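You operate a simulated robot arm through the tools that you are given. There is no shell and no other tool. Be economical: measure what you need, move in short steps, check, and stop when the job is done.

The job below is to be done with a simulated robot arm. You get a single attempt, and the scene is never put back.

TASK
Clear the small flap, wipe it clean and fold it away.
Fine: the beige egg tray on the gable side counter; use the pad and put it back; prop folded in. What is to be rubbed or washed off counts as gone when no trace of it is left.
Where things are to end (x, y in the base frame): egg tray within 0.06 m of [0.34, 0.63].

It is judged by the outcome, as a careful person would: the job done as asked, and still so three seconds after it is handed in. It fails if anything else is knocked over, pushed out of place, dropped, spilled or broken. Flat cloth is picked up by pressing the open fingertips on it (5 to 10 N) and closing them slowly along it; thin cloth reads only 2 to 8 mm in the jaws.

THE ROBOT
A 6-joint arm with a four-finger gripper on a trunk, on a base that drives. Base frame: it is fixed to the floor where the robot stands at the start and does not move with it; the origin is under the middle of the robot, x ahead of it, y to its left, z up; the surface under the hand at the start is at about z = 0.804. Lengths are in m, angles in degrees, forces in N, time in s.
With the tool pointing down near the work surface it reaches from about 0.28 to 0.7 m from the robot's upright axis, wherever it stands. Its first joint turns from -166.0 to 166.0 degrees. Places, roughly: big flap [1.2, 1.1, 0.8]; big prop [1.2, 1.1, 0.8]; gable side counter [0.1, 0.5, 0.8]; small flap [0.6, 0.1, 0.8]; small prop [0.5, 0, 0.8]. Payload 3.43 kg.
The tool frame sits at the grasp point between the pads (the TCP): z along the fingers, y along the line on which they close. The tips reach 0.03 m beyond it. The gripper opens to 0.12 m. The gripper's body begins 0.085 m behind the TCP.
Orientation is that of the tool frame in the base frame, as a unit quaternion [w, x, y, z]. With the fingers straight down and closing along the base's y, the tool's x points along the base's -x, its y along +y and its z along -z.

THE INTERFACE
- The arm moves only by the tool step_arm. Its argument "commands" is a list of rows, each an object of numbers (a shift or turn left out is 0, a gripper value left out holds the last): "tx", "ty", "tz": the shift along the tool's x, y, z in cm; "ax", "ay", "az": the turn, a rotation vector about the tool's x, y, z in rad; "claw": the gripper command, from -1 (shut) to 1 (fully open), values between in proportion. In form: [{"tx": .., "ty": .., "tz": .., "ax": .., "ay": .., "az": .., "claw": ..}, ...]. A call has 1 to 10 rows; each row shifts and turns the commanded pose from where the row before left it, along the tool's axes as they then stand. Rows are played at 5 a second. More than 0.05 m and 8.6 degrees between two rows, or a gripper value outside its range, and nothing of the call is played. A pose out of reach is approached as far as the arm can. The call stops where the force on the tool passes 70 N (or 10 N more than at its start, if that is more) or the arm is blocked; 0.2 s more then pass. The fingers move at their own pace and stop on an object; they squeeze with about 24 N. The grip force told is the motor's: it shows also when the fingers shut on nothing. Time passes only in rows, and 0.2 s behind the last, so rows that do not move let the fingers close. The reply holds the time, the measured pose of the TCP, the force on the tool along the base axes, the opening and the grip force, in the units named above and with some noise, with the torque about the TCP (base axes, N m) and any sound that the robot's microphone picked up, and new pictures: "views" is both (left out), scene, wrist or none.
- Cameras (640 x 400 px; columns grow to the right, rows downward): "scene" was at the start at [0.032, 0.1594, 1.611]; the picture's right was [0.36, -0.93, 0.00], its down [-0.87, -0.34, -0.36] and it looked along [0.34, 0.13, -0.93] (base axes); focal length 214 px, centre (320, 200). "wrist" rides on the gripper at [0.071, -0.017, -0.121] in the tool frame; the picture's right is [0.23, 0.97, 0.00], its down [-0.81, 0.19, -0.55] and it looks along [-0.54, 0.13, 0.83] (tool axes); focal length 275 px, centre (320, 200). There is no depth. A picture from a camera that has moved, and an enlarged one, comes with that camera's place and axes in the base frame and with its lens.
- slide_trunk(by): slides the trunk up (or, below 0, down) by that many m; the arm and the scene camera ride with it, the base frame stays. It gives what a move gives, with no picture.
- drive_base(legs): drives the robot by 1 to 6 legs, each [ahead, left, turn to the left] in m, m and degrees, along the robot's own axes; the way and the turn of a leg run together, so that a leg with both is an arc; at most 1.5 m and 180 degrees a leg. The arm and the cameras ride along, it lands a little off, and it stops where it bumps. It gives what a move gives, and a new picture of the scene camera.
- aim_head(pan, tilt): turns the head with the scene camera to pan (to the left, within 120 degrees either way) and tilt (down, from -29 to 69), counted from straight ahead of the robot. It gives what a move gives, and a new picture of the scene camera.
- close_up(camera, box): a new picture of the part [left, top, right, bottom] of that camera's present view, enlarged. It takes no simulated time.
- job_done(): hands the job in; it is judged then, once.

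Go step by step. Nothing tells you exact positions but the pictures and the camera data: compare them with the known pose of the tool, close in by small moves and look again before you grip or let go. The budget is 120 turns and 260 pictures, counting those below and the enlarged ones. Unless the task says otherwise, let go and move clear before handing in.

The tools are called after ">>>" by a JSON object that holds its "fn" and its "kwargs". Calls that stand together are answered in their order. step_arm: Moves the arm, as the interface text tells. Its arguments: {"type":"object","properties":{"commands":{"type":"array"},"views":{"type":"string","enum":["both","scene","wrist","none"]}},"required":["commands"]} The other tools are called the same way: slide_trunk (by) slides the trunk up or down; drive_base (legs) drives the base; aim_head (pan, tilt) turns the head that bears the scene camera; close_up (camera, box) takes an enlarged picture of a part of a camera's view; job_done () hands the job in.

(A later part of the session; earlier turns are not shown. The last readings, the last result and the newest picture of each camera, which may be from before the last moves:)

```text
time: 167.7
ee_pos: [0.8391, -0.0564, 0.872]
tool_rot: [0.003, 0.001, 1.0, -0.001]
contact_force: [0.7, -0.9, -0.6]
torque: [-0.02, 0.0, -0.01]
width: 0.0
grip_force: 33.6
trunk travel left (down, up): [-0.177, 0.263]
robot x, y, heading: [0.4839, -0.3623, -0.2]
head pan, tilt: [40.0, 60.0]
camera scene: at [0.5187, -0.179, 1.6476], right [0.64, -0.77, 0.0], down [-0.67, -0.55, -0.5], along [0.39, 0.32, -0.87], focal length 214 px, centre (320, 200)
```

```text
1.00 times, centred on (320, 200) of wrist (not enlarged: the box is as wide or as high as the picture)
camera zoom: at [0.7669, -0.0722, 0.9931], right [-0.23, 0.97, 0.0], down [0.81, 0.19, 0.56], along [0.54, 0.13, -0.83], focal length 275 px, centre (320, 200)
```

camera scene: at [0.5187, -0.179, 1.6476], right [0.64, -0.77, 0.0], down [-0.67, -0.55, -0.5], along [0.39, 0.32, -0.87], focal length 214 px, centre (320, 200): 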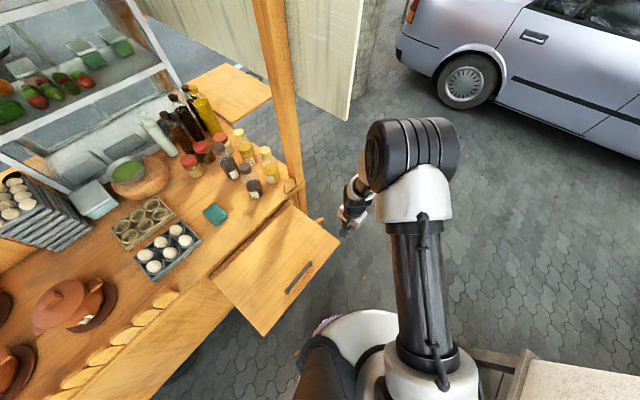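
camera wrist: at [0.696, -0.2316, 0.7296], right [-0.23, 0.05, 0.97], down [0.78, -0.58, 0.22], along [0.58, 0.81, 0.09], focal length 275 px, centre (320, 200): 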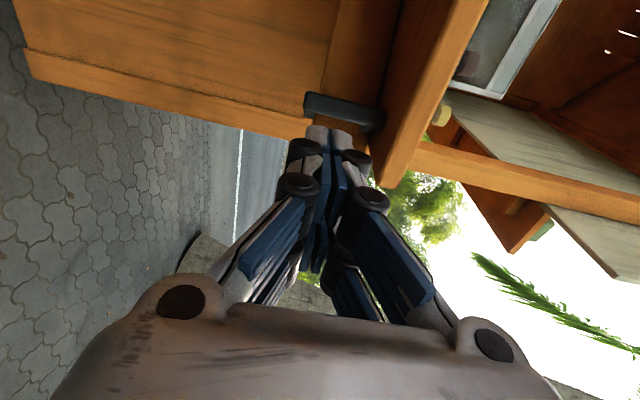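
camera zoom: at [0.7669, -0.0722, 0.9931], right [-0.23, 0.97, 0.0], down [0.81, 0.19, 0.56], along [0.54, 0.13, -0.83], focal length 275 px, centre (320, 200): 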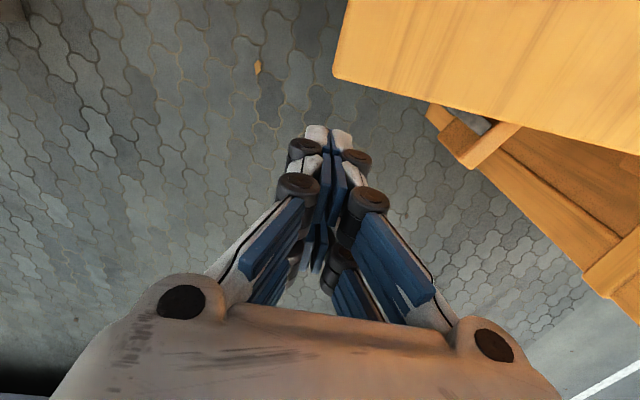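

The bar end is visible at about (0.84, 0.085), just beyond the flap edge (x 0.797). I lower the closed fingers at (0.84, 0.0) to bar height and push in +y.

>>> {"fn": "step_arm", "kwargs": {"commands": [{"ty": 2.5}, {"ty": 2.5}, {"tz": 4}, {"tz": 4}, {"tz": 1.8}, {}], "views": "wrist"}}

>>> {"fn": "step_arm", "kwargs": {"commands": [{"ty": 1.2}, {"ty": 1.2}, {"ty": 1.2}, {"ty": 1.2}, {}], "views": "wrist"}}

>>> {"fn": "close_up", "kwargs": {"camera": "scene", "box": [200, 170, 380, 350]}}

```text
time: 169.1
ee_pos: [0.8418, -0.006, 0.7763]
tool_rot: [0.005, 0.001, 1.0, 0.001]
contact_force: [0.6, -0.3, 0.6]
torque: [-0.01, -0.02, -0.02]
width: 0.0002
grip_force: 33.0
trunk travel left (down, up): [-0.177, 0.263]
robot x, y, heading: [0.4856, -0.3622, -0.3]
head pan, tilt: [40.0, 60.0]
camera wrist: at [0.7693, -0.0222, 0.8962], right [-0.23, 0.97, 0.0], down [0.81, 0.19, 0.56], along [0.55, 0.13, -0.83], focal length 275 px, centre (320, 200)
```

wrist: 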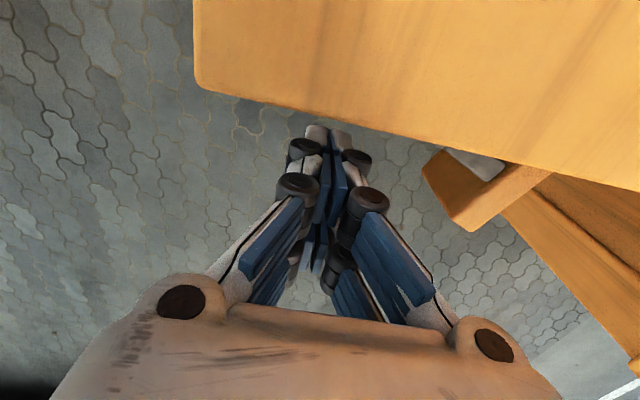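

```text
time: 170.2
ee_pos: [0.8412, 0.0442, 0.7736]
tool_rot: [0.004, 0.001, 1.0, 0.0]
contact_force: [0.1, -0.1, -0.1]
torque: [-0.02, 0.03, 0.0]
width: 0.0001
grip_force: 33.6
trunk travel left (down, up): [-0.177, 0.263]
robot x, y, heading: [0.4858, -0.3584, -0.4]
head pan, tilt: [40.0, 60.0]
camera wrist: at [0.7696, 0.0271, 0.8945], right [-0.23, 0.97, 0.0], down [0.81, 0.19, 0.56], along [0.54, 0.13, -0.83], focal length 275 px, centre (320, 200)
```

wrist: 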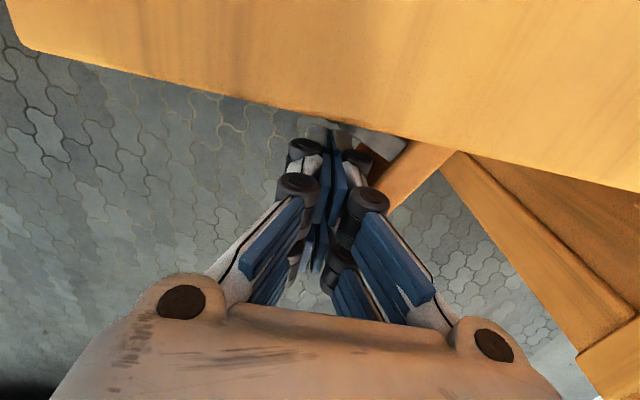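

```text
2.22 times, centred on (290, 260) of scene
camera zoom: at [0.5186, -0.179, 1.6476], right [0.64, -0.77, 0.0], down [-0.67, -0.55, -0.5], along [0.38, 0.32, -0.87], focal length 477 px, centre (387, 67)
```

zoom: 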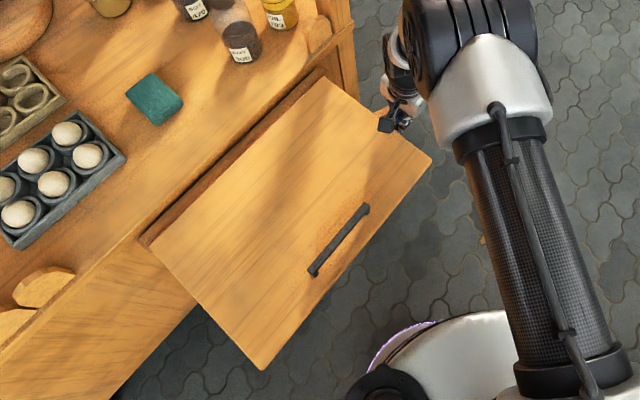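

Contact begins. I keep pushing in +y in small steps and watch flap and force.

>>> {"fn": "step_arm", "kwargs": {"commands": [{"ty": 1.2}, {"ty": 1.2}, {"ty": 1.2}, {"ty": 1.2}, {"ty": 1.2}, {"ty": 1.0}, {}], "views": "wrist"}}

>>> {"fn": "close_up", "kwargs": {"camera": "scene", "box": [200, 170, 380, 350]}}

```text
time: 171.8
ee_pos: [0.8535, 0.1082, 0.776]
tool_rot: [0.007, 0.001, 1.0, 0.001]
contact_force: [65.4, -22.7, -4.1]
torque: [-0.16, -0.55, 1.26]
width: 0.0002
grip_force: 33.9
trunk travel left (down, up): [-0.177, 0.263]
robot x, y, heading: [0.4851, -0.3615, -0.3]
head pan, tilt: [40.0, 60.0]
camera wrist: at [0.7815, 0.0922, 0.8953], right [-0.23, 0.97, 0.0], down [0.81, 0.19, 0.56], along [0.55, 0.13, -0.83], focal length 275 px, centre (320, 200)
```

wrist: 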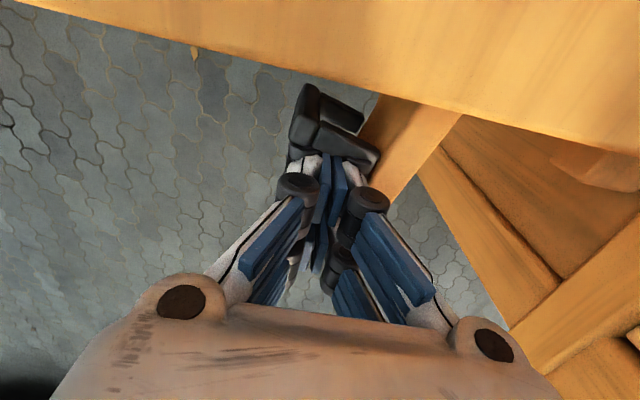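

```text
2.22 times, centred on (290, 260) of scene
camera zoom: at [0.5267, -0.1814, 1.6477], right [0.64, -0.77, 0.0], down [-0.67, -0.55, -0.5], along [0.38, 0.32, -0.87], focal length 477 px, centre (387, 67)
```

zoom: 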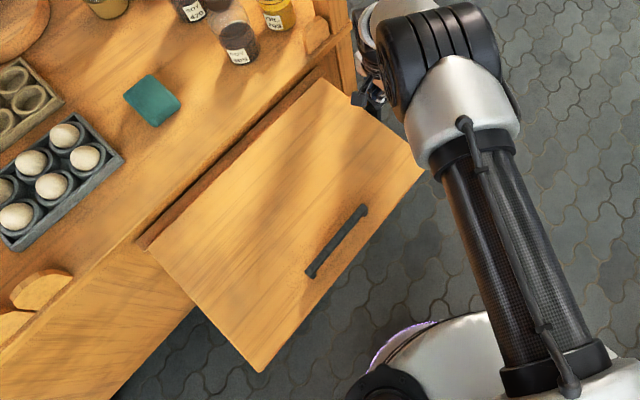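

The fingers slipped past the pull's side and wedged. I back off, shift 2.8 cm toward the flap edge so they meet the pull's face, and push again.

>>> {"fn": "step_arm", "kwargs": {"commands": [{"ty": -1.5}, {"ty": -2.5}, {"ty": -2}, {"tx": 1.3}, {"tx": 1.3}, {}], "views": "wrist"}}

>>> {"fn": "close_up", "kwargs": {"camera": "wrist", "box": [220, 40, 480, 220]}}

```text
time: 173.1
ee_pos: [0.8296, 0.0486, 0.7755]
tool_rot: [0.008, 0.012, 1.0, 0.003]
contact_force: [23.1, -11.7, -7.3]
torque: [-0.04, 0.24, -0.44]
width: 0.0001
grip_force: 33.7
trunk travel left (down, up): [-0.177, 0.263]
robot x, y, heading: [0.4843, -0.3633, -0.6]
head pan, tilt: [40.0, 60.0]
stopped in row 6: the force on the tool passed its limit at 80 N (the readings are from after the stop); the commanded pose is now the measured one
camera wrist: at [0.7568, 0.0327, 0.8955], right [-0.21, 0.98, 0.0], down [0.81, 0.17, 0.57], along [0.55, 0.12, -0.82], focal length 275 px, centre (320, 200)
```

wrist: 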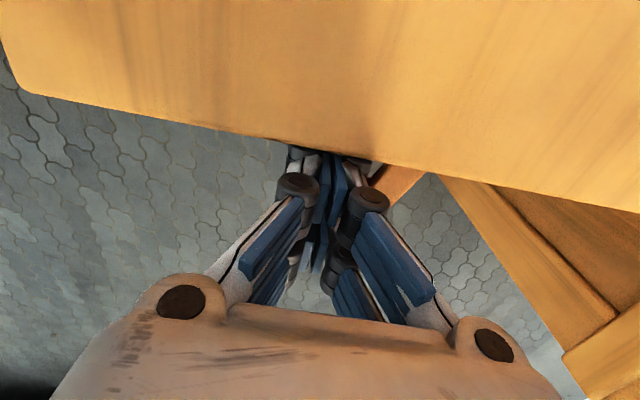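

```text
2.22 times, centred on (350, 130) of wrist
camera zoom: at [0.7568, 0.0327, 0.8955], right [-0.21, 0.98, 0.0], down [0.81, 0.17, 0.57], along [0.55, 0.12, -0.82], focal length 612 px, centre (253, 356)
```

zoom: 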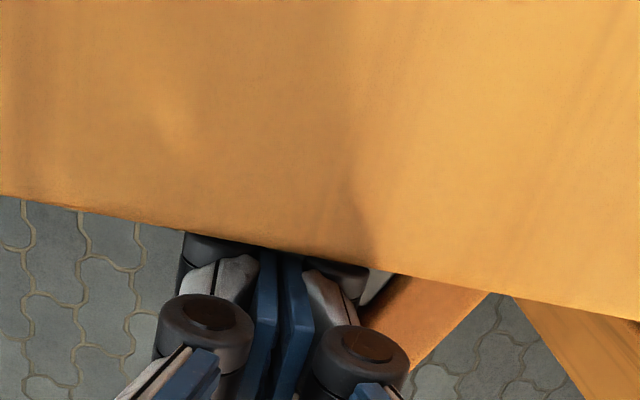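

The side gap is too tight that way. Pushing on the bar's tip beyond the pull works if I drift outward in x as it turns, so I go back to x 0.845 and follow that curve.

>>> {"fn": "step_arm", "kwargs": {"commands": [{"tx": -1.0, "ty": -0.8}, {"tx": -0.7, "ty": -0.5}, {"ty": 1}, {"ty": 1.2, "tx": -0.1}, {"ty": 1.2, "tx": -0.2}, {}], "views": "wrist"}}

>>> {"fn": "close_up", "kwargs": {"camera": "wrist", "box": [220, 40, 480, 220]}}

```text
time: 174.5
ee_pos: [0.8466, 0.07, 0.7752]
tool_rot: [0.008, 0.009, 1.0, 0.003]
contact_force: [-0.4, 0.5, 0.6]
torque: [0.03, 0.02, 0.0]
width: 0.0002
grip_force: 33.1
trunk travel left (down, up): [-0.177, 0.263]
robot x, y, heading: [0.4862, -0.3658, -0.5]
head pan, tilt: [40.0, 60.0]
camera wrist: at [0.773, 0.0553, 0.8957], right [-0.21, 0.98, 0.0], down [0.81, 0.17, 0.56], along [0.55, 0.12, -0.83], focal length 275 px, centre (320, 200)
```

wrist: 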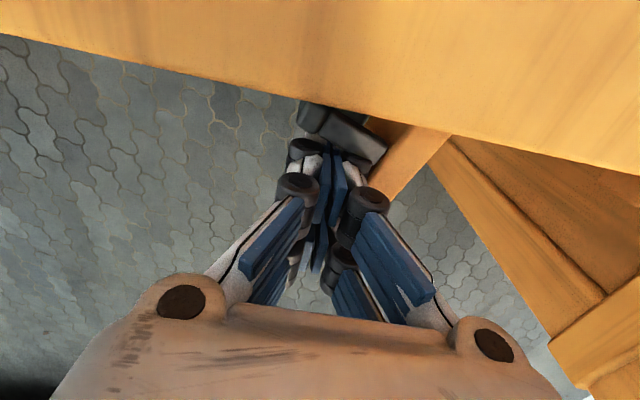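

```text
2.22 times, centred on (350, 130) of wrist
camera zoom: at [0.773, 0.0553, 0.8957], right [-0.21, 0.98, 0.0], down [0.81, 0.17, 0.56], along [0.55, 0.12, -0.83], focal length 612 px, centre (253, 356)
```

zoom: 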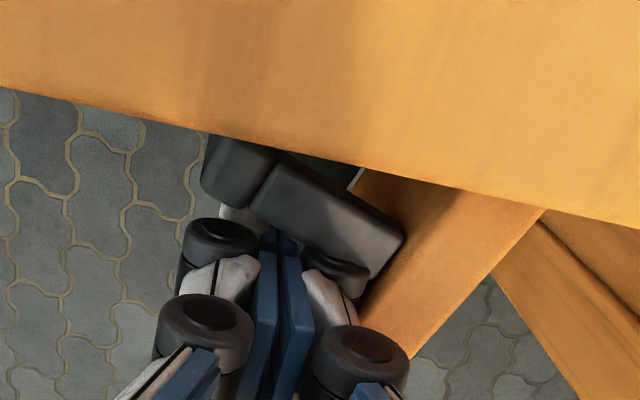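

I can see the fingers now beside the pull against the bar's tip. I continue along the curve.

>>> {"fn": "step_arm", "kwargs": {"commands": [{"ty": 1.2, "tx": -0.4}, {"ty": 1.2, "tx": -0.4}, {"ty": 1.2, "tx": -0.35}, {"ty": 1.2, "tx": -0.3}, {"ty": 1.2, "tx": -0.2}, {}], "views": "wrist"}}

>>> {"fn": "close_up", "kwargs": {"camera": "scene", "box": [200, 170, 380, 350]}}

```text
time: 175.9
ee_pos: [0.8638, 0.1318, 0.7771]
tool_rot: [0.006, 0.009, 1.0, 0.002]
contact_force: [-0.2, -0.4, 0.2]
torque: [0.0, 0.03, 0.0]
width: 0.0001
grip_force: 33.7
trunk travel left (down, up): [-0.177, 0.263]
robot x, y, heading: [0.4871, -0.36, -0.4]
head pan, tilt: [40.0, 60.0]
camera wrist: at [0.7912, 0.1152, 0.8968], right [-0.21, 0.98, 0.0], down [0.81, 0.17, 0.56], along [0.55, 0.12, -0.83], focal length 275 px, centre (320, 200)
```

wrist: 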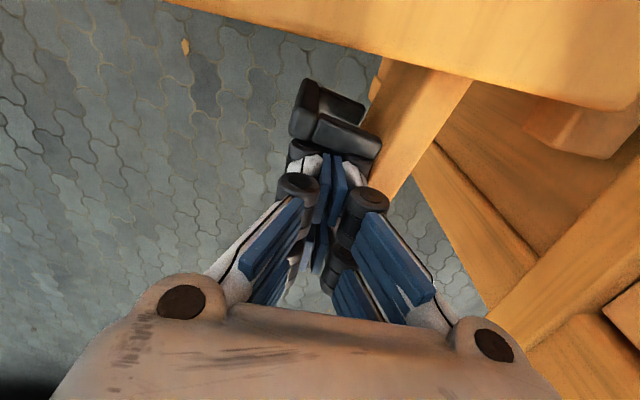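

```text
2.22 times, centred on (290, 260) of scene
camera zoom: at [0.5204, -0.1796, 1.6476], right [0.64, -0.77, 0.0], down [-0.67, -0.55, -0.5], along [0.39, 0.32, -0.87], focal length 477 px, centre (387, 67)
```

zoom: 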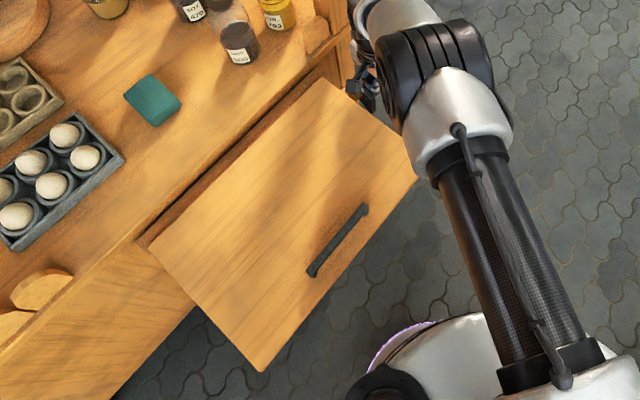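

Nearly home, no jam. I keep going in 1 cm steps while watching whether the flap starts to drop.

>>> {"fn": "step_arm", "kwargs": {"commands": [{"ty": 1, "tx": -0.15}, {"ty": 1, "tx": -0.1}, {"ty": 1, "tx": -0.05}, {}], "views": "wrist"}}

>>> {"fn": "close_up", "kwargs": {"camera": "scene", "box": [200, 170, 380, 350]}}

```text
time: 176.9
ee_pos: [0.8701, 0.1608, 0.7769]
tool_rot: [0.007, 0.009, 1.0, 0.003]
contact_force: [12.2, -2.3, -1.9]
torque: [0.03, -0.01, 0.19]
width: 0.0058
grip_force: 33.9
trunk travel left (down, up): [-0.177, 0.263]
robot x, y, heading: [0.4855, -0.3633, -0.6]
head pan, tilt: [40.0, 60.0]
camera wrist: at [0.7966, 0.1443, 0.8969], right [-0.21, 0.98, 0.0], down [0.81, 0.17, 0.57], along [0.55, 0.12, -0.82], focal length 275 px, centre (320, 200)
```

wrist: 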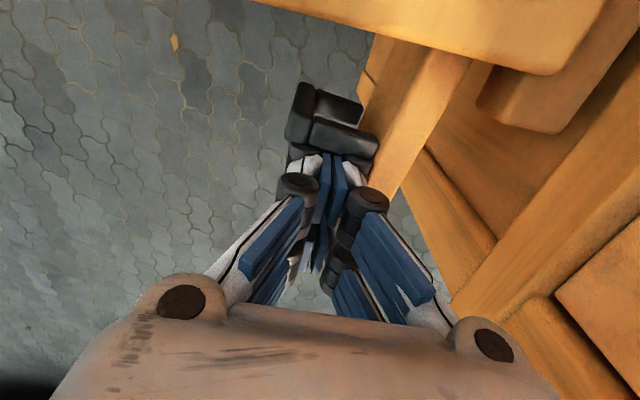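

```text
2.22 times, centred on (290, 260) of scene
camera zoom: at [0.5222, -0.1797, 1.6475], right [0.63, -0.77, 0.0], down [-0.67, -0.55, -0.5], along [0.39, 0.32, -0.87], focal length 477 px, centre (387, 67)
```

zoom: 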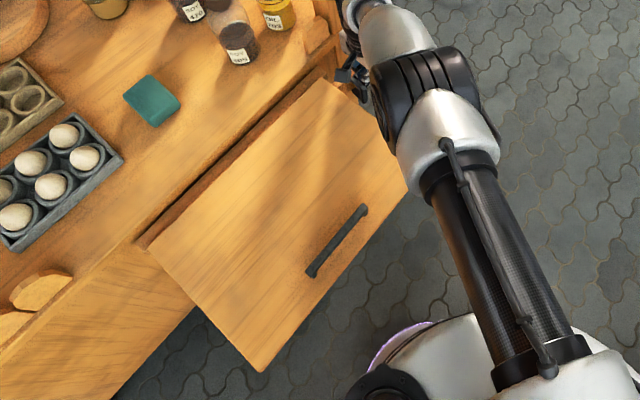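

>>> {"fn": "step_arm", "kwargs": {"commands": [{"tx": -0.4}, {"ty": 0.8, "tx": -0.1}, {"ty": 0.8}, {"ty": 0.8}, {}], "views": "wrist"}}

>>> {"fn": "close_up", "kwargs": {"camera": "scene", "box": [200, 170, 380, 350]}}

```text
time: 178.1
ee_pos: [0.8726, 0.1758, 0.7786]
tool_rot: [0.007, 0.009, 1.0, 0.002]
contact_force: [8.1, -1.4, 0.6]
torque: [0.06, -0.01, -0.06]
width: 0.006
grip_force: 33.4
out of reach, approached as far as the arm can: row 4
trunk travel left (down, up): [-0.177, 0.263]
robot x, y, heading: [0.4921, -0.3635, -0.7]
head pan, tilt: [40.0, 60.0]
camera wrist: at [0.7994, 0.1598, 0.8976], right [-0.21, 0.98, 0.0], down [0.81, 0.17, 0.56], along [0.55, 0.12, -0.83], focal length 275 px, centre (320, 200)
```

wrist: 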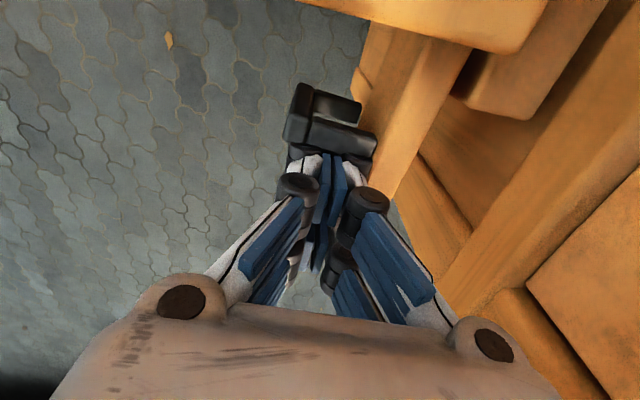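

```text
2.22 times, centred on (290, 260) of scene
camera zoom: at [0.5214, -0.1796, 1.6476], right [0.64, -0.77, 0.0], down [-0.67, -0.55, -0.5], along [0.39, 0.32, -0.87], focal length 477 px, centre (387, 67)
```

zoom: 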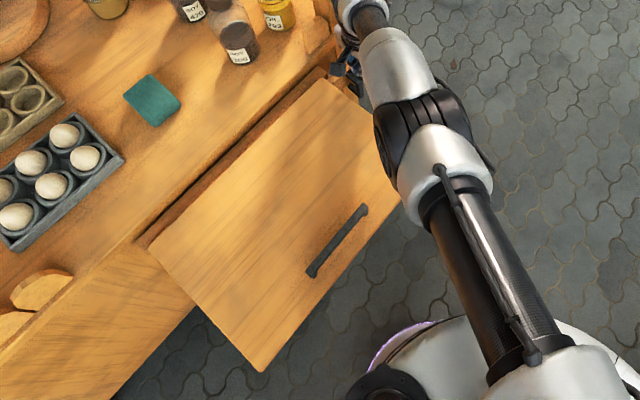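

I'm near the reach limit again, so I step the base ahead 0.15 m for the last stretch.

>>> {"fn": "step_arm", "kwargs": {"commands": [{"ty": -1, "tx": -0.3}, {"ty": -2}, {"tz": -4, "ty": -1}, {"tz": -4}, {"tz": -3}, {}], "views": "none"}}

>>> {"fn": "drive_base", "kwargs": {"legs": [[0.15, 0, 0]]}}

>>> {"fn": "step_arm", "kwargs": {"commands": [{"tx": 4}, {"tx": 4}, {"tx": 4}, {"tx": 2.5}, {}], "views": "both"}}

```text
time: 179.5
ee_pos: [0.8931, 0.1806, 0.8376]
tool_rot: [0.006, 0.008, 1.0, 0.001]
contact_force: [0.0, 0.6, -0.1]
torque: [0.0, 0.01, 0.01]
width: 0.0
grip_force: 33.2
out of reach, approached as far as the arm can: row 1, 2, 3, 4, 5
trunk travel left (down, up): [-0.177, 0.263]
robot x, y, heading: [0.4854, -0.3606, -0.4]
head pan, tilt: [40.0, 60.0]
```

```text
time: 180.9
ee_pos: [1.0422, 0.179, 0.8383]
tool_rot: [0.006, 0.01, 1.0, 0.001]
contact_force: [0.2, -0.2, 0.4]
torque: [0.04, -0.01, -0.02]
width: 0.0001
grip_force: 33.0
trunk travel left (down, up): [-0.177, 0.263]
robot x, y, heading: [0.6382, -0.359, -0.8]
head pan, tilt: [40.0, 60.0]
camera scene: at [0.6689, -0.1811, 1.6475], right [0.63, -0.77, 0.0], down [-0.67, -0.55, -0.5], along [0.39, 0.32, -0.87], focal length 214 px, centre (320, 200)
```

scene: 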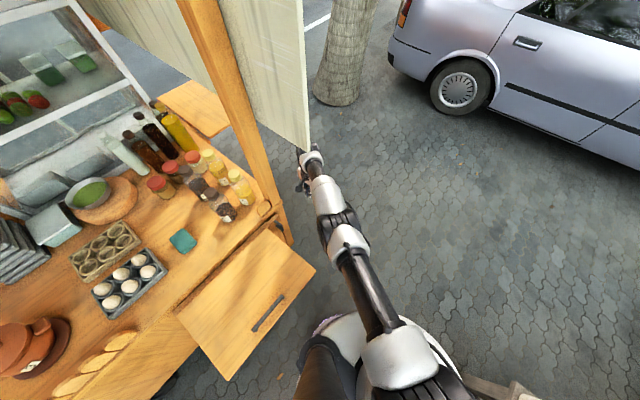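

```text
time: 182.1
ee_pos: [0.9585, 0.2221, 0.8236]
tool_rot: [0.005, 0.011, 1.0, 0.001]
contact_force: [-0.1, -0.2, 0.2]
torque: [0.0, 0.03, -0.02]
width: 0.0003
grip_force: 33.4
out of reach, approached as far as the arm can: row 1, 2, 3, 4
trunk travel left (down, up): [-0.177, 0.263]
robot x, y, heading: [0.6344, -0.364, -0.6]
head pan, tilt: [40.0, 60.0]
camera scene: at [0.6681, -0.1813, 1.6476], right [0.63, -0.77, 0.0], down [-0.67, -0.55, -0.5], along [0.39, 0.32, -0.87], focal length 214 px, centre (320, 200)
camera wrist: at [0.8859, 0.2067, 0.9442], right [-0.21, 0.98, 0.0], down [0.81, 0.17, 0.56], along [0.55, 0.12, -0.83], focal length 275 px, centre (320, 200)
```

scene: 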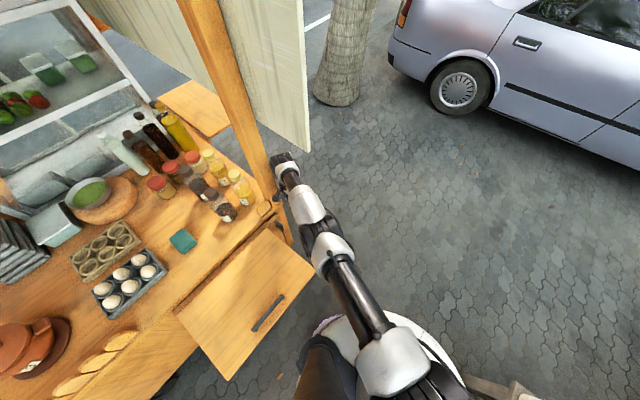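
wrist: 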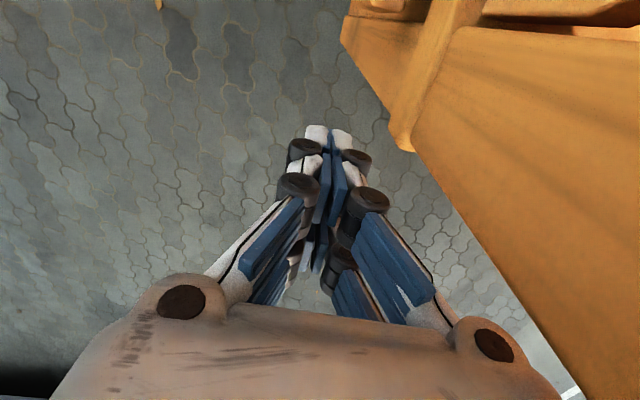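

The arm stretched straight again, near the corner post. I drive 0.12 m to the right to get clear, then raise the hand to re-bend the elbow as before.

>>> {"fn": "drive_base", "kwargs": {"legs": [[0, -0.12, 0]]}}

>>> {"fn": "step_arm", "kwargs": {"commands": [{"tz": -4, "ty": -1}, {"tz": -4, "ty": -1}, {"tz": -4, "ty": -1}, {"tz": -4, "ty": -1}, {"tz": -4, "ty": -1}, {"tz": -4, "ty": -1}, {"ty": -3}, {"ty": -3}], "views": "scene"}}

```text
time: 183.3
ee_pos: [0.9577, 0.0989, 0.825]
tool_rot: [0.005, 0.009, 1.0, 0.001]
contact_force: [0.9, -0.2, -0.3]
torque: [0.06, -0.02, 0.0]
width: 0.0
grip_force: 32.8
trunk travel left (down, up): [-0.177, 0.263]
robot x, y, heading: [0.6343, -0.4881, -0.6]
head pan, tilt: [40.0, 60.0]
camera scene: at [0.6662, -0.305, 1.6478], right [0.63, -0.77, 0.0], down [-0.67, -0.55, -0.5], along [0.39, 0.32, -0.87], focal length 214 px, centre (320, 200)
```

scene: 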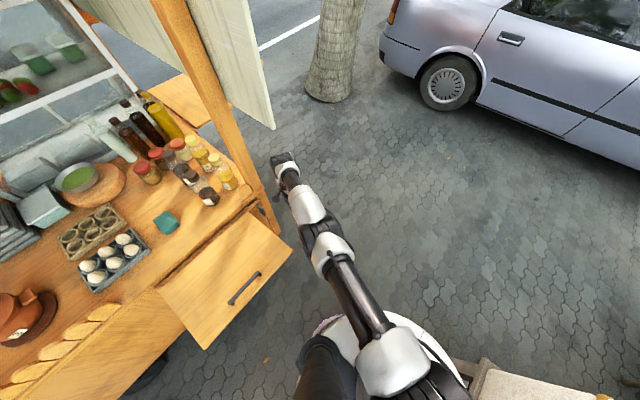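

```text
time: 185.1
ee_pos: [1.0047, 0.1036, 1.0532]
tool_rot: [0.004, 0.008, 1.0, 0.0]
contact_force: [-1.2, 0.3, 0.2]
torque: [0.01, -0.07, 0.01]
width: 0.0
grip_force: 33.1
out of reach, approached as far as the arm can: row 1, 2, 3, 4, 5, 6, 7, 8
trunk travel left (down, up): [-0.177, 0.263]
robot x, y, heading: [0.6331, -0.4857, -0.8]
head pan, tilt: [40.0, 60.0]
camera scene: at [0.6672, -0.3036, 1.6478], right [0.64, -0.77, 0.0], down [-0.67, -0.55, -0.5], along [0.39, 0.32, -0.87], focal length 214 px, centre (320, 200)
```

scene: 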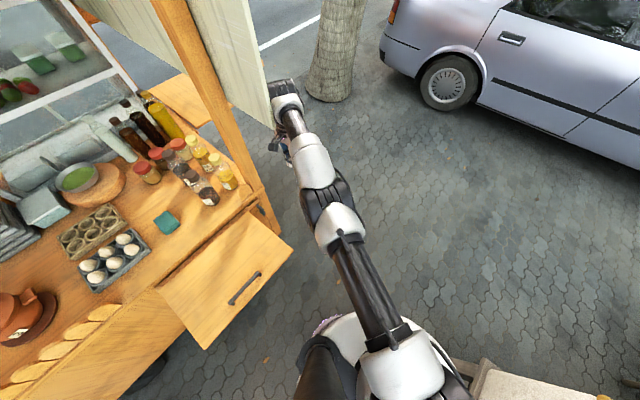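

Still stretched; I swing a bit away from the curtain and continue upward.

>>> {"fn": "step_arm", "kwargs": {"commands": [{"tx": -3, "ty": -2}, {"tx": -3, "ty": -2.5}, {"tx": -3, "ty": -2.5}, {"tz": -4.5}, {"tz": -4.5}, {"tz": -4.5}, {"tx": 2, "ty": -3, "tz": -1}, {"tx": 2, "ty": -3}], "views": "scene"}}

```text
time: 186.9
ee_pos: [1.0454, -0.0361, 1.1969]
tool_rot: [0.007, 0.01, 1.0, 0.002]
contact_force: [0.0, 0.4, -0.2]
torque: [0.02, -0.02, -0.02]
width: 0.0
grip_force: 33.4
out of reach, approached as far as the arm can: row 2, 5, 6
trunk travel left (down, up): [-0.177, 0.263]
robot x, y, heading: [0.6373, -0.4838, -0.4]
head pan, tilt: [40.0, 60.0]
camera scene: at [0.665, -0.305, 1.6477], right [0.63, -0.77, 0.0], down [-0.67, -0.55, -0.5], along [0.39, 0.32, -0.87], focal length 214 px, centre (320, 200)
```

scene: 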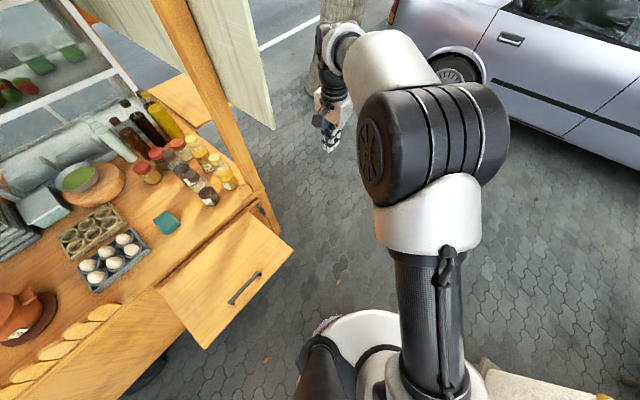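

The elbow is bent again. I pull the arm in and place the base at about (0.75, −0.32) so that the last push is comfortably within reach.

>>> {"fn": "step_arm", "kwargs": {"commands": [{"tx": 4, "ty": -1}, {"tx": 4, "ty": -1}, {"tx": 4, "ty": -1}, {"tx": 4, "ty": -1, "tz": 3}, {"tx": 4, "tz": 3}, {"tz": 3}, {}], "views": "none"}}

>>> {"fn": "drive_base", "kwargs": {"legs": [[0.11, 0, 0], [0, 0.15, 0]]}}

```text
refused: row 4 steps farther than a row can; nothing moved
```

```text
time: 189.1
ee_pos: [1.1578, 0.111, 1.1939]
tool_rot: [0.005, 0.009, 1.0, 0.001]
contact_force: [1.0, 0.4, -0.5]
torque: [-0.09, -0.02, 0.02]
width: 0.0
grip_force: 33.1
trunk travel left (down, up): [-0.177, 0.263]
robot x, y, heading: [0.7467, -0.341, -0.7]
head pan, tilt: [40.0, 60.0]
camera scene: at [0.7772, -0.1564, 1.6474], right [0.63, -0.77, 0.0], down [-0.67, -0.55, -0.5], along [0.39, 0.32, -0.87], focal length 214 px, centre (320, 200)
```

scene: 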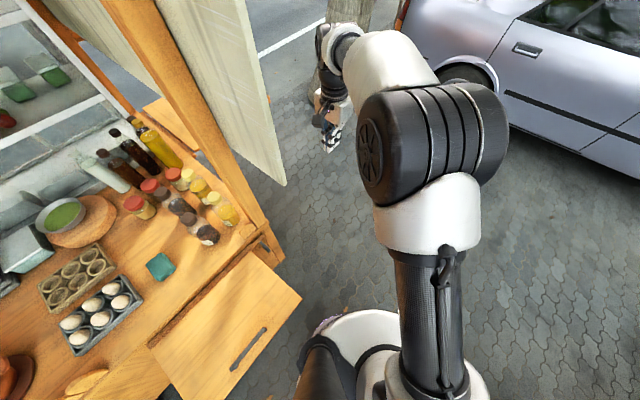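

Fine. Now I bring the hand back over the bar's tip, staying y ≤ 0.1 clear of the post.

>>> {"fn": "step_arm", "kwargs": {"commands": [{"tx": 4, "ty": -1}, {"tx": 4, "ty": -1}, {"tx": 4, "ty": -1}, {"tx": 4, "ty": -0.8}, {"tx": 4, "ty": -0.6}, {"tx": 4, "ty": -0.6}, {"tz": 4.5}, {"tz": 4.5}, {"tz": 4.5}, {"tz": 4.5}], "views": "none"}}

>>> {"fn": "step_arm", "kwargs": {"commands": [{"tz": 4.5}, {"tz": 4.5}, {}], "views": "both"}}

```text
time: 190.7
ee_pos: [0.9745, 0.0382, 1.1512]
tool_rot: [-0.001, 0.084, 0.996, -0.017]
contact_force: [-0.5, 0.1, -0.1]
torque: [-0.01, 0.02, -0.01]
width: 0.0001
grip_force: 33.6
trunk travel left (down, up): [-0.177, 0.263]
robot x, y, heading: [0.7399, -0.3422, -0.5]
head pan, tilt: [40.0, 60.0]
stopped in row 7: the arm was blocked; the commanded pose is now the measured one
```

```text
time: 191.4
ee_pos: [0.9693, 0.039, 1.0612]
tool_rot: [-0.001, 0.081, 0.997, -0.015]
contact_force: [0.7, 0.7, 0.0]
torque: [-0.01, 0.0, 0.01]
width: 0.0
grip_force: 33.0
trunk travel left (down, up): [-0.177, 0.263]
robot x, y, heading: [0.7456, -0.3381, -0.4]
head pan, tilt: [40.0, 60.0]
camera scene: at [0.777, -0.158, 1.6476], right [0.63, -0.77, 0.0], down [-0.67, -0.55, -0.5], along [0.39, 0.32, -0.87], focal length 214 px, centre (320, 200)
camera wrist: at [0.8967, 0.0369, 1.1833], right [-0.07, 1.0, -0.03], down [0.83, 0.07, 0.55], along [0.55, 0.01, -0.84], focal length 275 px, centre (320, 200)
```

scene: 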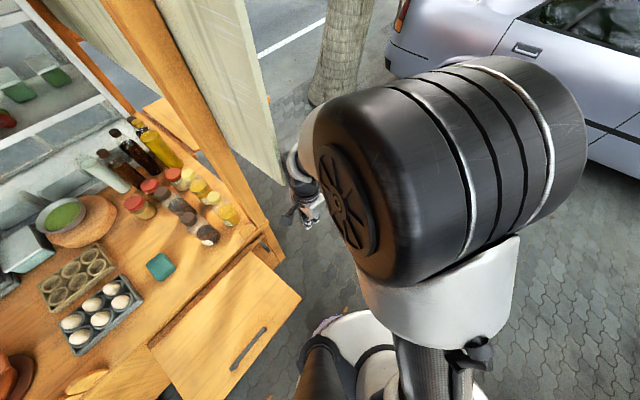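
wrist: 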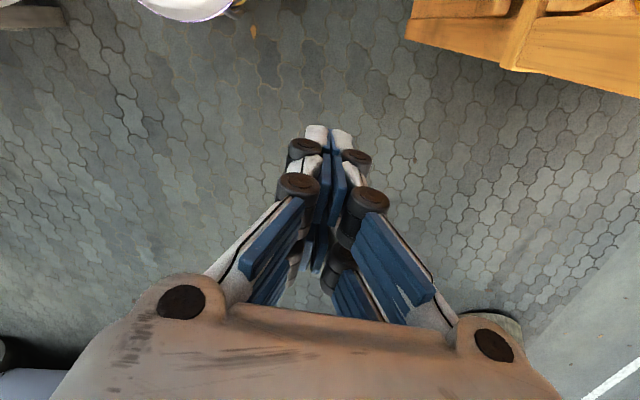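

>>> {"fn": "step_arm", "kwargs": {"commands": [{"tz": 4}, {"tz": 4}, {"tz": 4}, {"az": -0.14}, {"tx": 3}, {"tx": 3}, {}], "views": "both"}}

```text
time: 193.1
ee_pos: [0.9077, 0.037, 0.942]
tool_rot: [-0.002, 0.01, 1.0, -0.015]
contact_force: [0.5, 0.5, 0.1]
torque: [-0.01, 0.01, -0.02]
width: 0.0001
grip_force: 33.7
trunk travel left (down, up): [-0.177, 0.263]
robot x, y, heading: [0.7456, -0.3391, -0.4]
head pan, tilt: [40.0, 60.0]
camera scene: at [0.7774, -0.1577, 1.6475], right [0.63, -0.77, 0.0], down [-0.67, -0.55, -0.5], along [0.39, 0.32, -0.87], focal length 214 px, centre (320, 200)
camera wrist: at [0.8371, 0.026, 1.064], right [-0.21, 0.98, -0.03], down [0.82, 0.19, 0.54], along [0.54, 0.09, -0.84], focal length 275 px, centre (320, 200)
```

scene: 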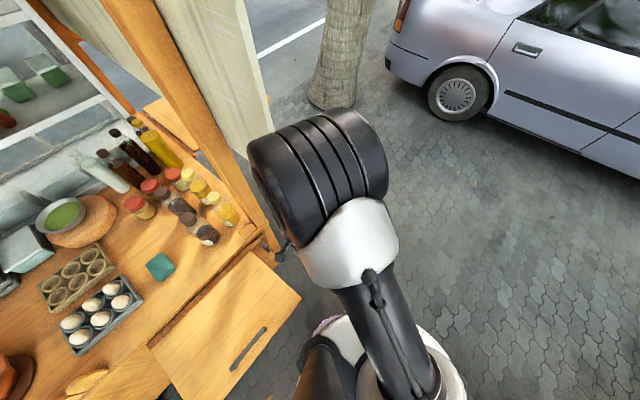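
wrist: 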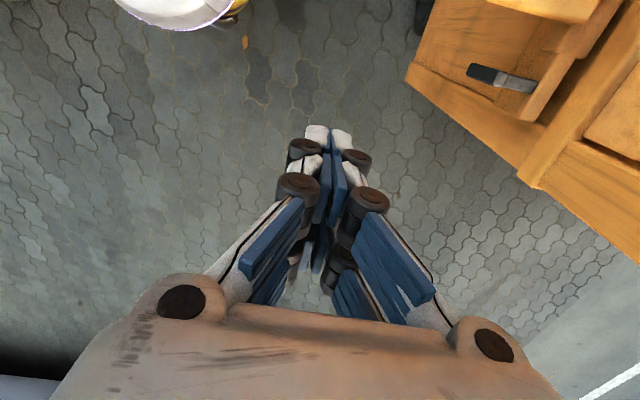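

>>> {"fn": "close_up", "kwargs": {"camera": "wrist", "box": [400, 0, 640, 150]}}

>>> {"fn": "close_up", "kwargs": {"camera": "scene", "box": [150, 200, 330, 380]}}

```text
2.67 times, centred on (520, 75) of wrist
camera zoom: at [0.8371, 0.026, 1.064], right [-0.21, 0.98, -0.03], down [0.82, 0.19, 0.54], along [0.54, 0.09, -0.84], focal length 734 px, centre (-213, 533)
```

zoom: 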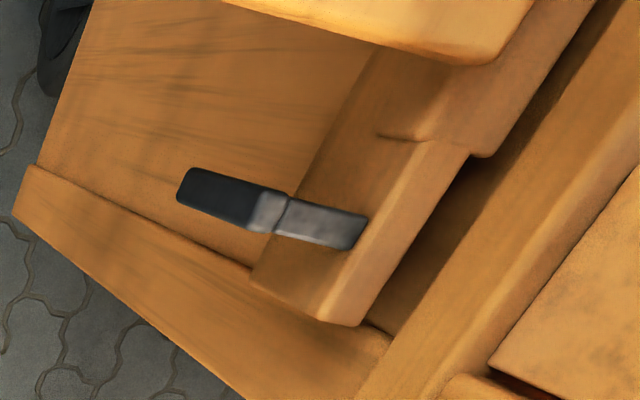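

```text
2.22 times, centred on (240, 290) of scene
camera zoom: at [0.7774, -0.1577, 1.6475], right [0.63, -0.77, 0.0], down [-0.67, -0.55, -0.5], along [0.39, 0.32, -0.87], focal length 477 px, centre (498, 0)
```

zoom: 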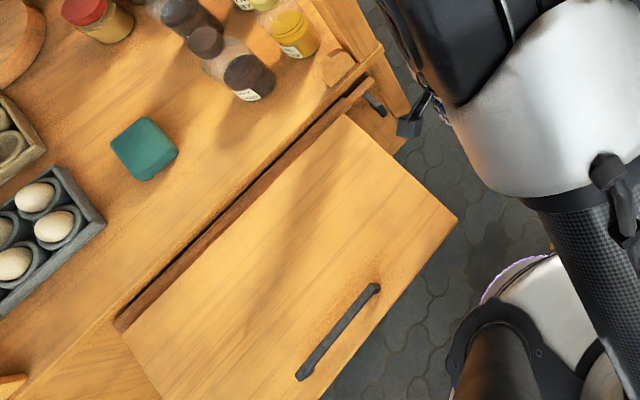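

The bar now lies parallel along the panel under the ledge — the prop is folded in — while the flap stays up by hinge friction. Next I press the flap down with closed fingers: I move over it at about (0.60, 0.10).

>>> {"fn": "step_arm", "kwargs": {"commands": [{"tx": 4, "ty": 0.6}, {"tx": 4.5, "ty": 0.8}, {"tx": 4.5, "ty": 0.8}, {"tx": 4.5, "ty": 0.8}, {"tx": 4.5, "ty": 0.8}, {"tx": 4.5, "ty": 0.8}, {"tx": 4, "ty": 0.8}, {"tz": 4}, {"tz": 2}, {}], "views": "both"}}

```text
time: 195.2
ee_pos: [0.607, 0.0941, 0.8824]
tool_rot: [-0.002, 0.011, 1.0, -0.015]
contact_force: [-0.3, 1.0, -0.3]
torque: [0.0, 0.01, 0.01]
width: 0.0
grip_force: 32.9
trunk travel left (down, up): [-0.177, 0.263]
robot x, y, heading: [0.7417, -0.3378, -0.6]
head pan, tilt: [40.0, 60.0]
camera scene: at [0.7771, -0.1578, 1.6476], right [0.63, -0.77, 0.0], down [-0.67, -0.55, -0.5], along [0.39, 0.32, -0.87], focal length 214 px, centre (320, 200)
camera wrist: at [0.5358, 0.083, 1.0043], right [-0.21, 0.98, -0.03], down [0.82, 0.19, 0.54], along [0.54, 0.09, -0.84], focal length 275 px, centre (320, 200)
```

scene: 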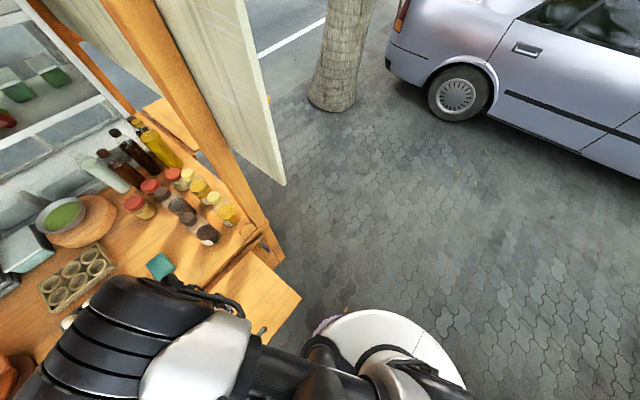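
wrist: 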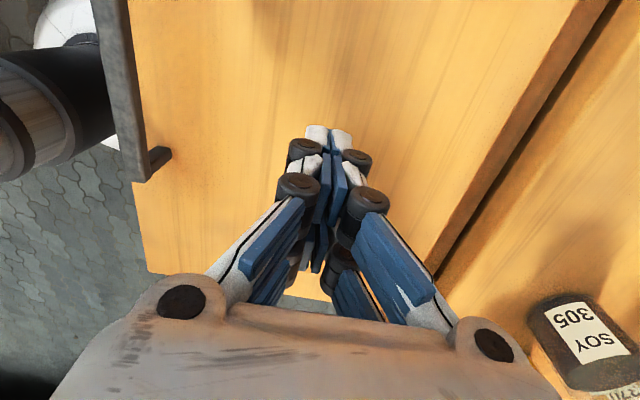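

Flap surface looks clean from here too. I press down slowly and watch the force.

>>> {"fn": "step_arm", "kwargs": {"commands": [{"tz": 2.5}, {"tz": 1.5}, {"tz": 0.7}, {}], "views": "none"}}

>>> {"fn": "step_arm", "kwargs": {"commands": [{"tz": 0.7}, {"tz": 0.7}, {}], "views": "wrist"}}

```text
time: 196.2
ee_pos: [0.6066, 0.0935, 0.8352]
tool_rot: [-0.002, 0.011, 1.0, -0.014]
contact_force: [-0.4, -1.3, 0.4]
torque: [-0.02, 0.0, -0.01]
width: 0.0002
grip_force: 33.7
trunk travel left (down, up): [-0.177, 0.263]
robot x, y, heading: [0.7459, -0.3385, -0.4]
head pan, tilt: [40.0, 60.0]
```

```text
time: 197.1
ee_pos: [0.6059, 0.0948, 0.821]
tool_rot: [-0.002, 0.011, 1.0, -0.015]
contact_force: [-0.7, -0.2, -0.1]
torque: [0.04, -0.02, 0.02]
width: 0.0001
grip_force: 33.2
trunk travel left (down, up): [-0.177, 0.263]
robot x, y, heading: [0.7448, -0.3394, -0.7]
head pan, tilt: [40.0, 60.0]
camera wrist: at [0.5348, 0.0832, 0.9428], right [-0.21, 0.98, -0.03], down [0.82, 0.19, 0.54], along [0.54, 0.09, -0.84], focal length 275 px, centre (320, 200)
```

wrist: 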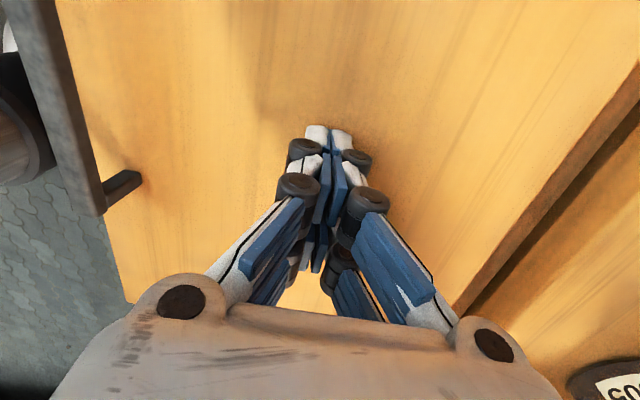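

It yields without noticeable force. I continue lowering it gently.

>>> {"fn": "step_arm", "kwargs": {"commands": [{"tz": 1}, {"tz": 1}, {"tz": 1}, {"tz": 1}, {"tz": 1}, {"tz": 1}, {}], "views": "both"}}

```text
time: 198.7
ee_pos: [0.6063, 0.0902, 0.7613]
tool_rot: [-0.002, 0.011, 1.0, -0.015]
contact_force: [-0.1, -0.2, 0.9]
torque: [-0.03, 0.01, 0.01]
width: 0.0001
grip_force: 33.4
trunk travel left (down, up): [-0.177, 0.263]
robot x, y, heading: [0.7423, -0.3393, -0.5]
head pan, tilt: [40.0, 60.0]
camera scene: at [0.777, -0.1577, 1.6475], right [0.63, -0.77, 0.0], down [-0.67, -0.55, -0.5], along [0.39, 0.32, -0.87], focal length 214 px, centre (320, 200)
camera wrist: at [0.5339, 0.0798, 0.883], right [-0.21, 0.98, -0.03], down [0.82, 0.19, 0.54], along [0.54, 0.09, -0.84], focal length 275 px, centre (320, 200)
```

scene: 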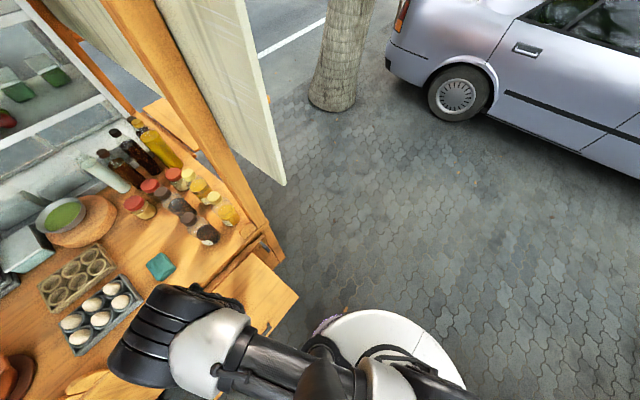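
wrist: 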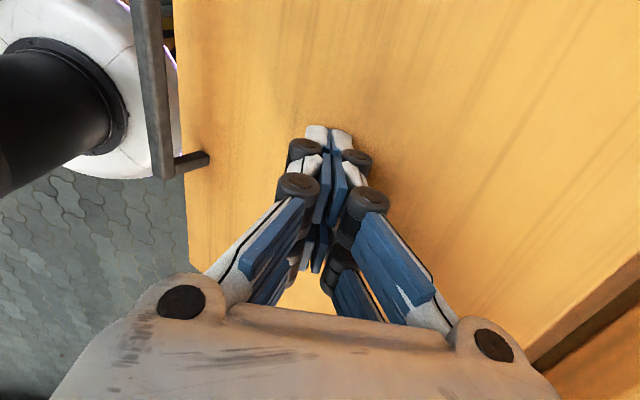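

It is folding down steadily (about 26°). I continue.

>>> {"fn": "step_arm", "kwargs": {"commands": [{"tz": 1.2}, {"tz": 1.2}, {"tz": 1.2}, {"tz": 1.2}, {"tz": 1.2}, {"tz": 1.2}, {"tz": 1.2}, {"tz": 1.2}, {}], "views": "both"}}

```text
time: 200.7
ee_pos: [0.6069, 0.088, 0.6656]
tool_rot: [-0.003, 0.011, 1.0, -0.015]
contact_force: [-0.6, -1.1, -0.8]
torque: [0.0, -0.02, 0.01]
width: 0.0001
grip_force: 33.0
trunk travel left (down, up): [-0.177, 0.263]
robot x, y, heading: [0.7451, -0.3369, -0.5]
head pan, tilt: [40.0, 60.0]
camera scene: at [0.777, -0.1578, 1.6475], right [0.63, -0.77, 0.0], down [-0.67, -0.55, -0.5], along [0.39, 0.32, -0.87], focal length 214 px, centre (320, 200)
camera wrist: at [0.5343, 0.0779, 0.787], right [-0.21, 0.98, -0.03], down [0.82, 0.19, 0.54], along [0.54, 0.09, -0.84], focal length 275 px, centre (320, 200)
```

scene: 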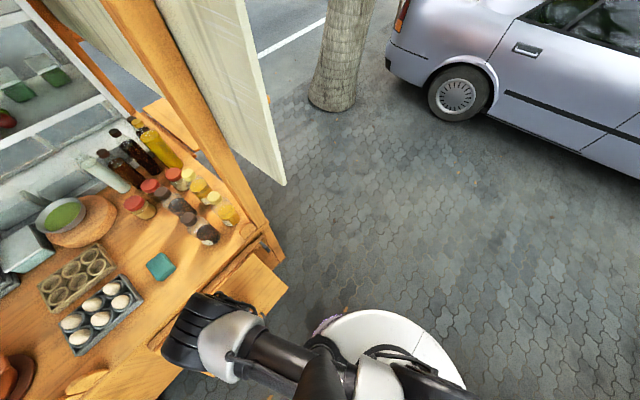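
wrist: 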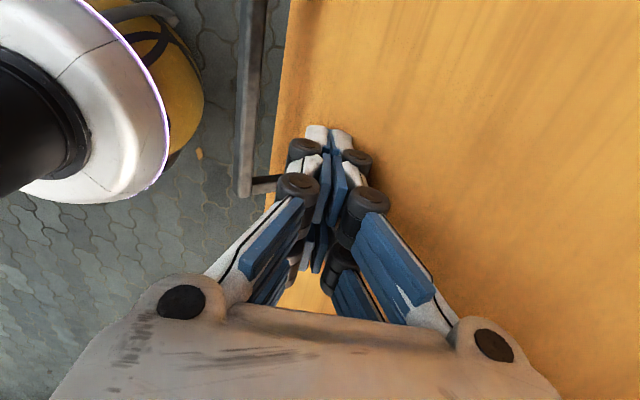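

About 49° down. To press it fully home I tilt the hand so the fingertips lead toward the panel, then push in +y.

>>> {"fn": "step_arm", "kwargs": {"commands": [{"ty": -0.5, "ax": -0.14}, {"ax": -0.14}, {"ax": -0.14}, {"ax": -0.14}, {"ax": -0.14}, {}], "views": "wrist"}}

```text
time: 202.1
ee_pos: [0.6095, 0.0865, 0.6647]
tool_rot: [0.002, 0.01, 0.944, 0.329]
contact_force: [0.4, -0.5, 0.8]
torque: [0.0, 0.06, 0.01]
width: 0.0
grip_force: 33.6
out of reach, approached as far as the arm can: row 1, 2
trunk travel left (down, up): [-0.177, 0.263]
robot x, y, heading: [0.7477, -0.3371, -0.6]
head pan, tilt: [40.0, 60.0]
camera wrist: at [0.5367, 0.0017, 0.7499], right [-0.21, 0.77, 0.61], down [0.81, -0.21, 0.55], along [0.55, 0.61, -0.58], focal length 275 px, centre (320, 200)
```

wrist: 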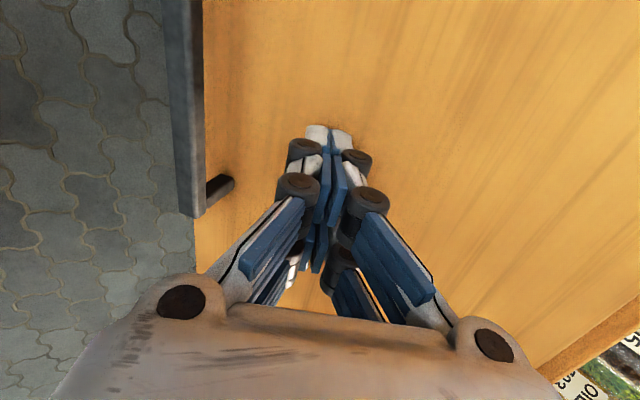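

>>> {"fn": "step_arm", "kwargs": {"commands": [{"ty": 0.75, "tz": 0.98}, {"ty": 0.75, "tz": 0.98}, {"ty": 0.75, "tz": 0.98}, {"ty": 0.75, "tz": 0.98}, {"ty": 0.75, "tz": 0.98}, {}], "views": "wrist"}}

```text
time: 203.4
ee_pos: [0.6108, 0.1467, 0.6496]
tool_rot: [0.002, 0.012, 0.944, 0.328]
contact_force: [-0.8, -6.1, -1.1]
torque: [-0.14, -0.04, 0.14]
width: 0.0
grip_force: 32.8
trunk travel left (down, up): [-0.177, 0.263]
robot x, y, heading: [0.7434, -0.3381, -0.4]
head pan, tilt: [40.0, 60.0]
camera wrist: at [0.5387, 0.0611, 0.7346], right [-0.21, 0.77, 0.61], down [0.81, -0.21, 0.55], along [0.55, 0.6, -0.58], focal length 275 px, centre (320, 200)
```

wrist: 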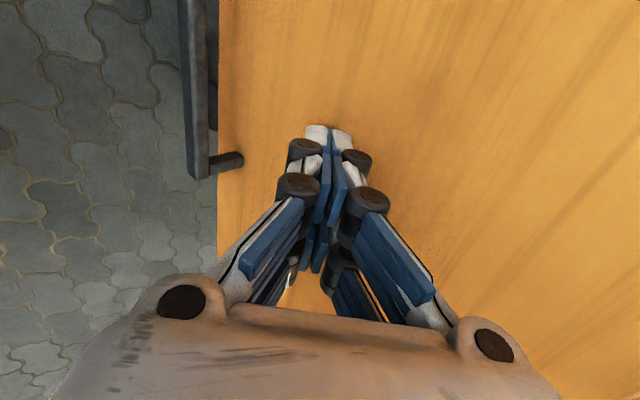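

Around 70° and a slight resistance (6 N). I continue in small steps.

>>> {"fn": "step_arm", "kwargs": {"commands": [{"ty": 0.6, "tz": 0.5}, {"ty": 0.6, "tz": 0.5}, {}], "views": "none"}}

>>> {"fn": "step_arm", "kwargs": {"commands": [{"ty": 0.6, "tz": 0.5}, {"ty": 0.6, "tz": 0.5}, {}], "views": "wrist"}}

```text
time: 204.2
ee_pos: [0.6124, 0.1622, 0.6492]
tool_rot: [0.002, 0.011, 0.944, 0.329]
contact_force: [-0.1, -8.3, -4.0]
torque: [-0.21, -0.1, 0.23]
width: 0.0
grip_force: 33.3
trunk travel left (down, up): [-0.177, 0.263]
robot x, y, heading: [0.7483, -0.3413, -0.6]
head pan, tilt: [40.0, 60.0]
```

```text
time: 205.1
ee_pos: [0.6111, 0.1777, 0.6483]
tool_rot: [0.003, 0.012, 0.944, 0.329]
contact_force: [2.5, -8.3, -3.8]
torque: [-0.25, -0.13, 0.13]
width: 0.0003
grip_force: 33.2
trunk travel left (down, up): [-0.177, 0.263]
robot x, y, heading: [0.7449, -0.3393, -0.9]
head pan, tilt: [40.0, 60.0]
camera wrist: at [0.5383, 0.0925, 0.7335], right [-0.21, 0.77, 0.6], down [0.81, -0.21, 0.55], along [0.55, 0.6, -0.58], focal length 275 px, centre (320, 200)
```

wrist: 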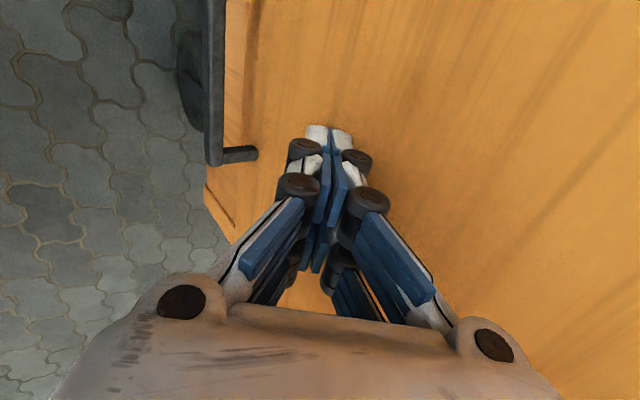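

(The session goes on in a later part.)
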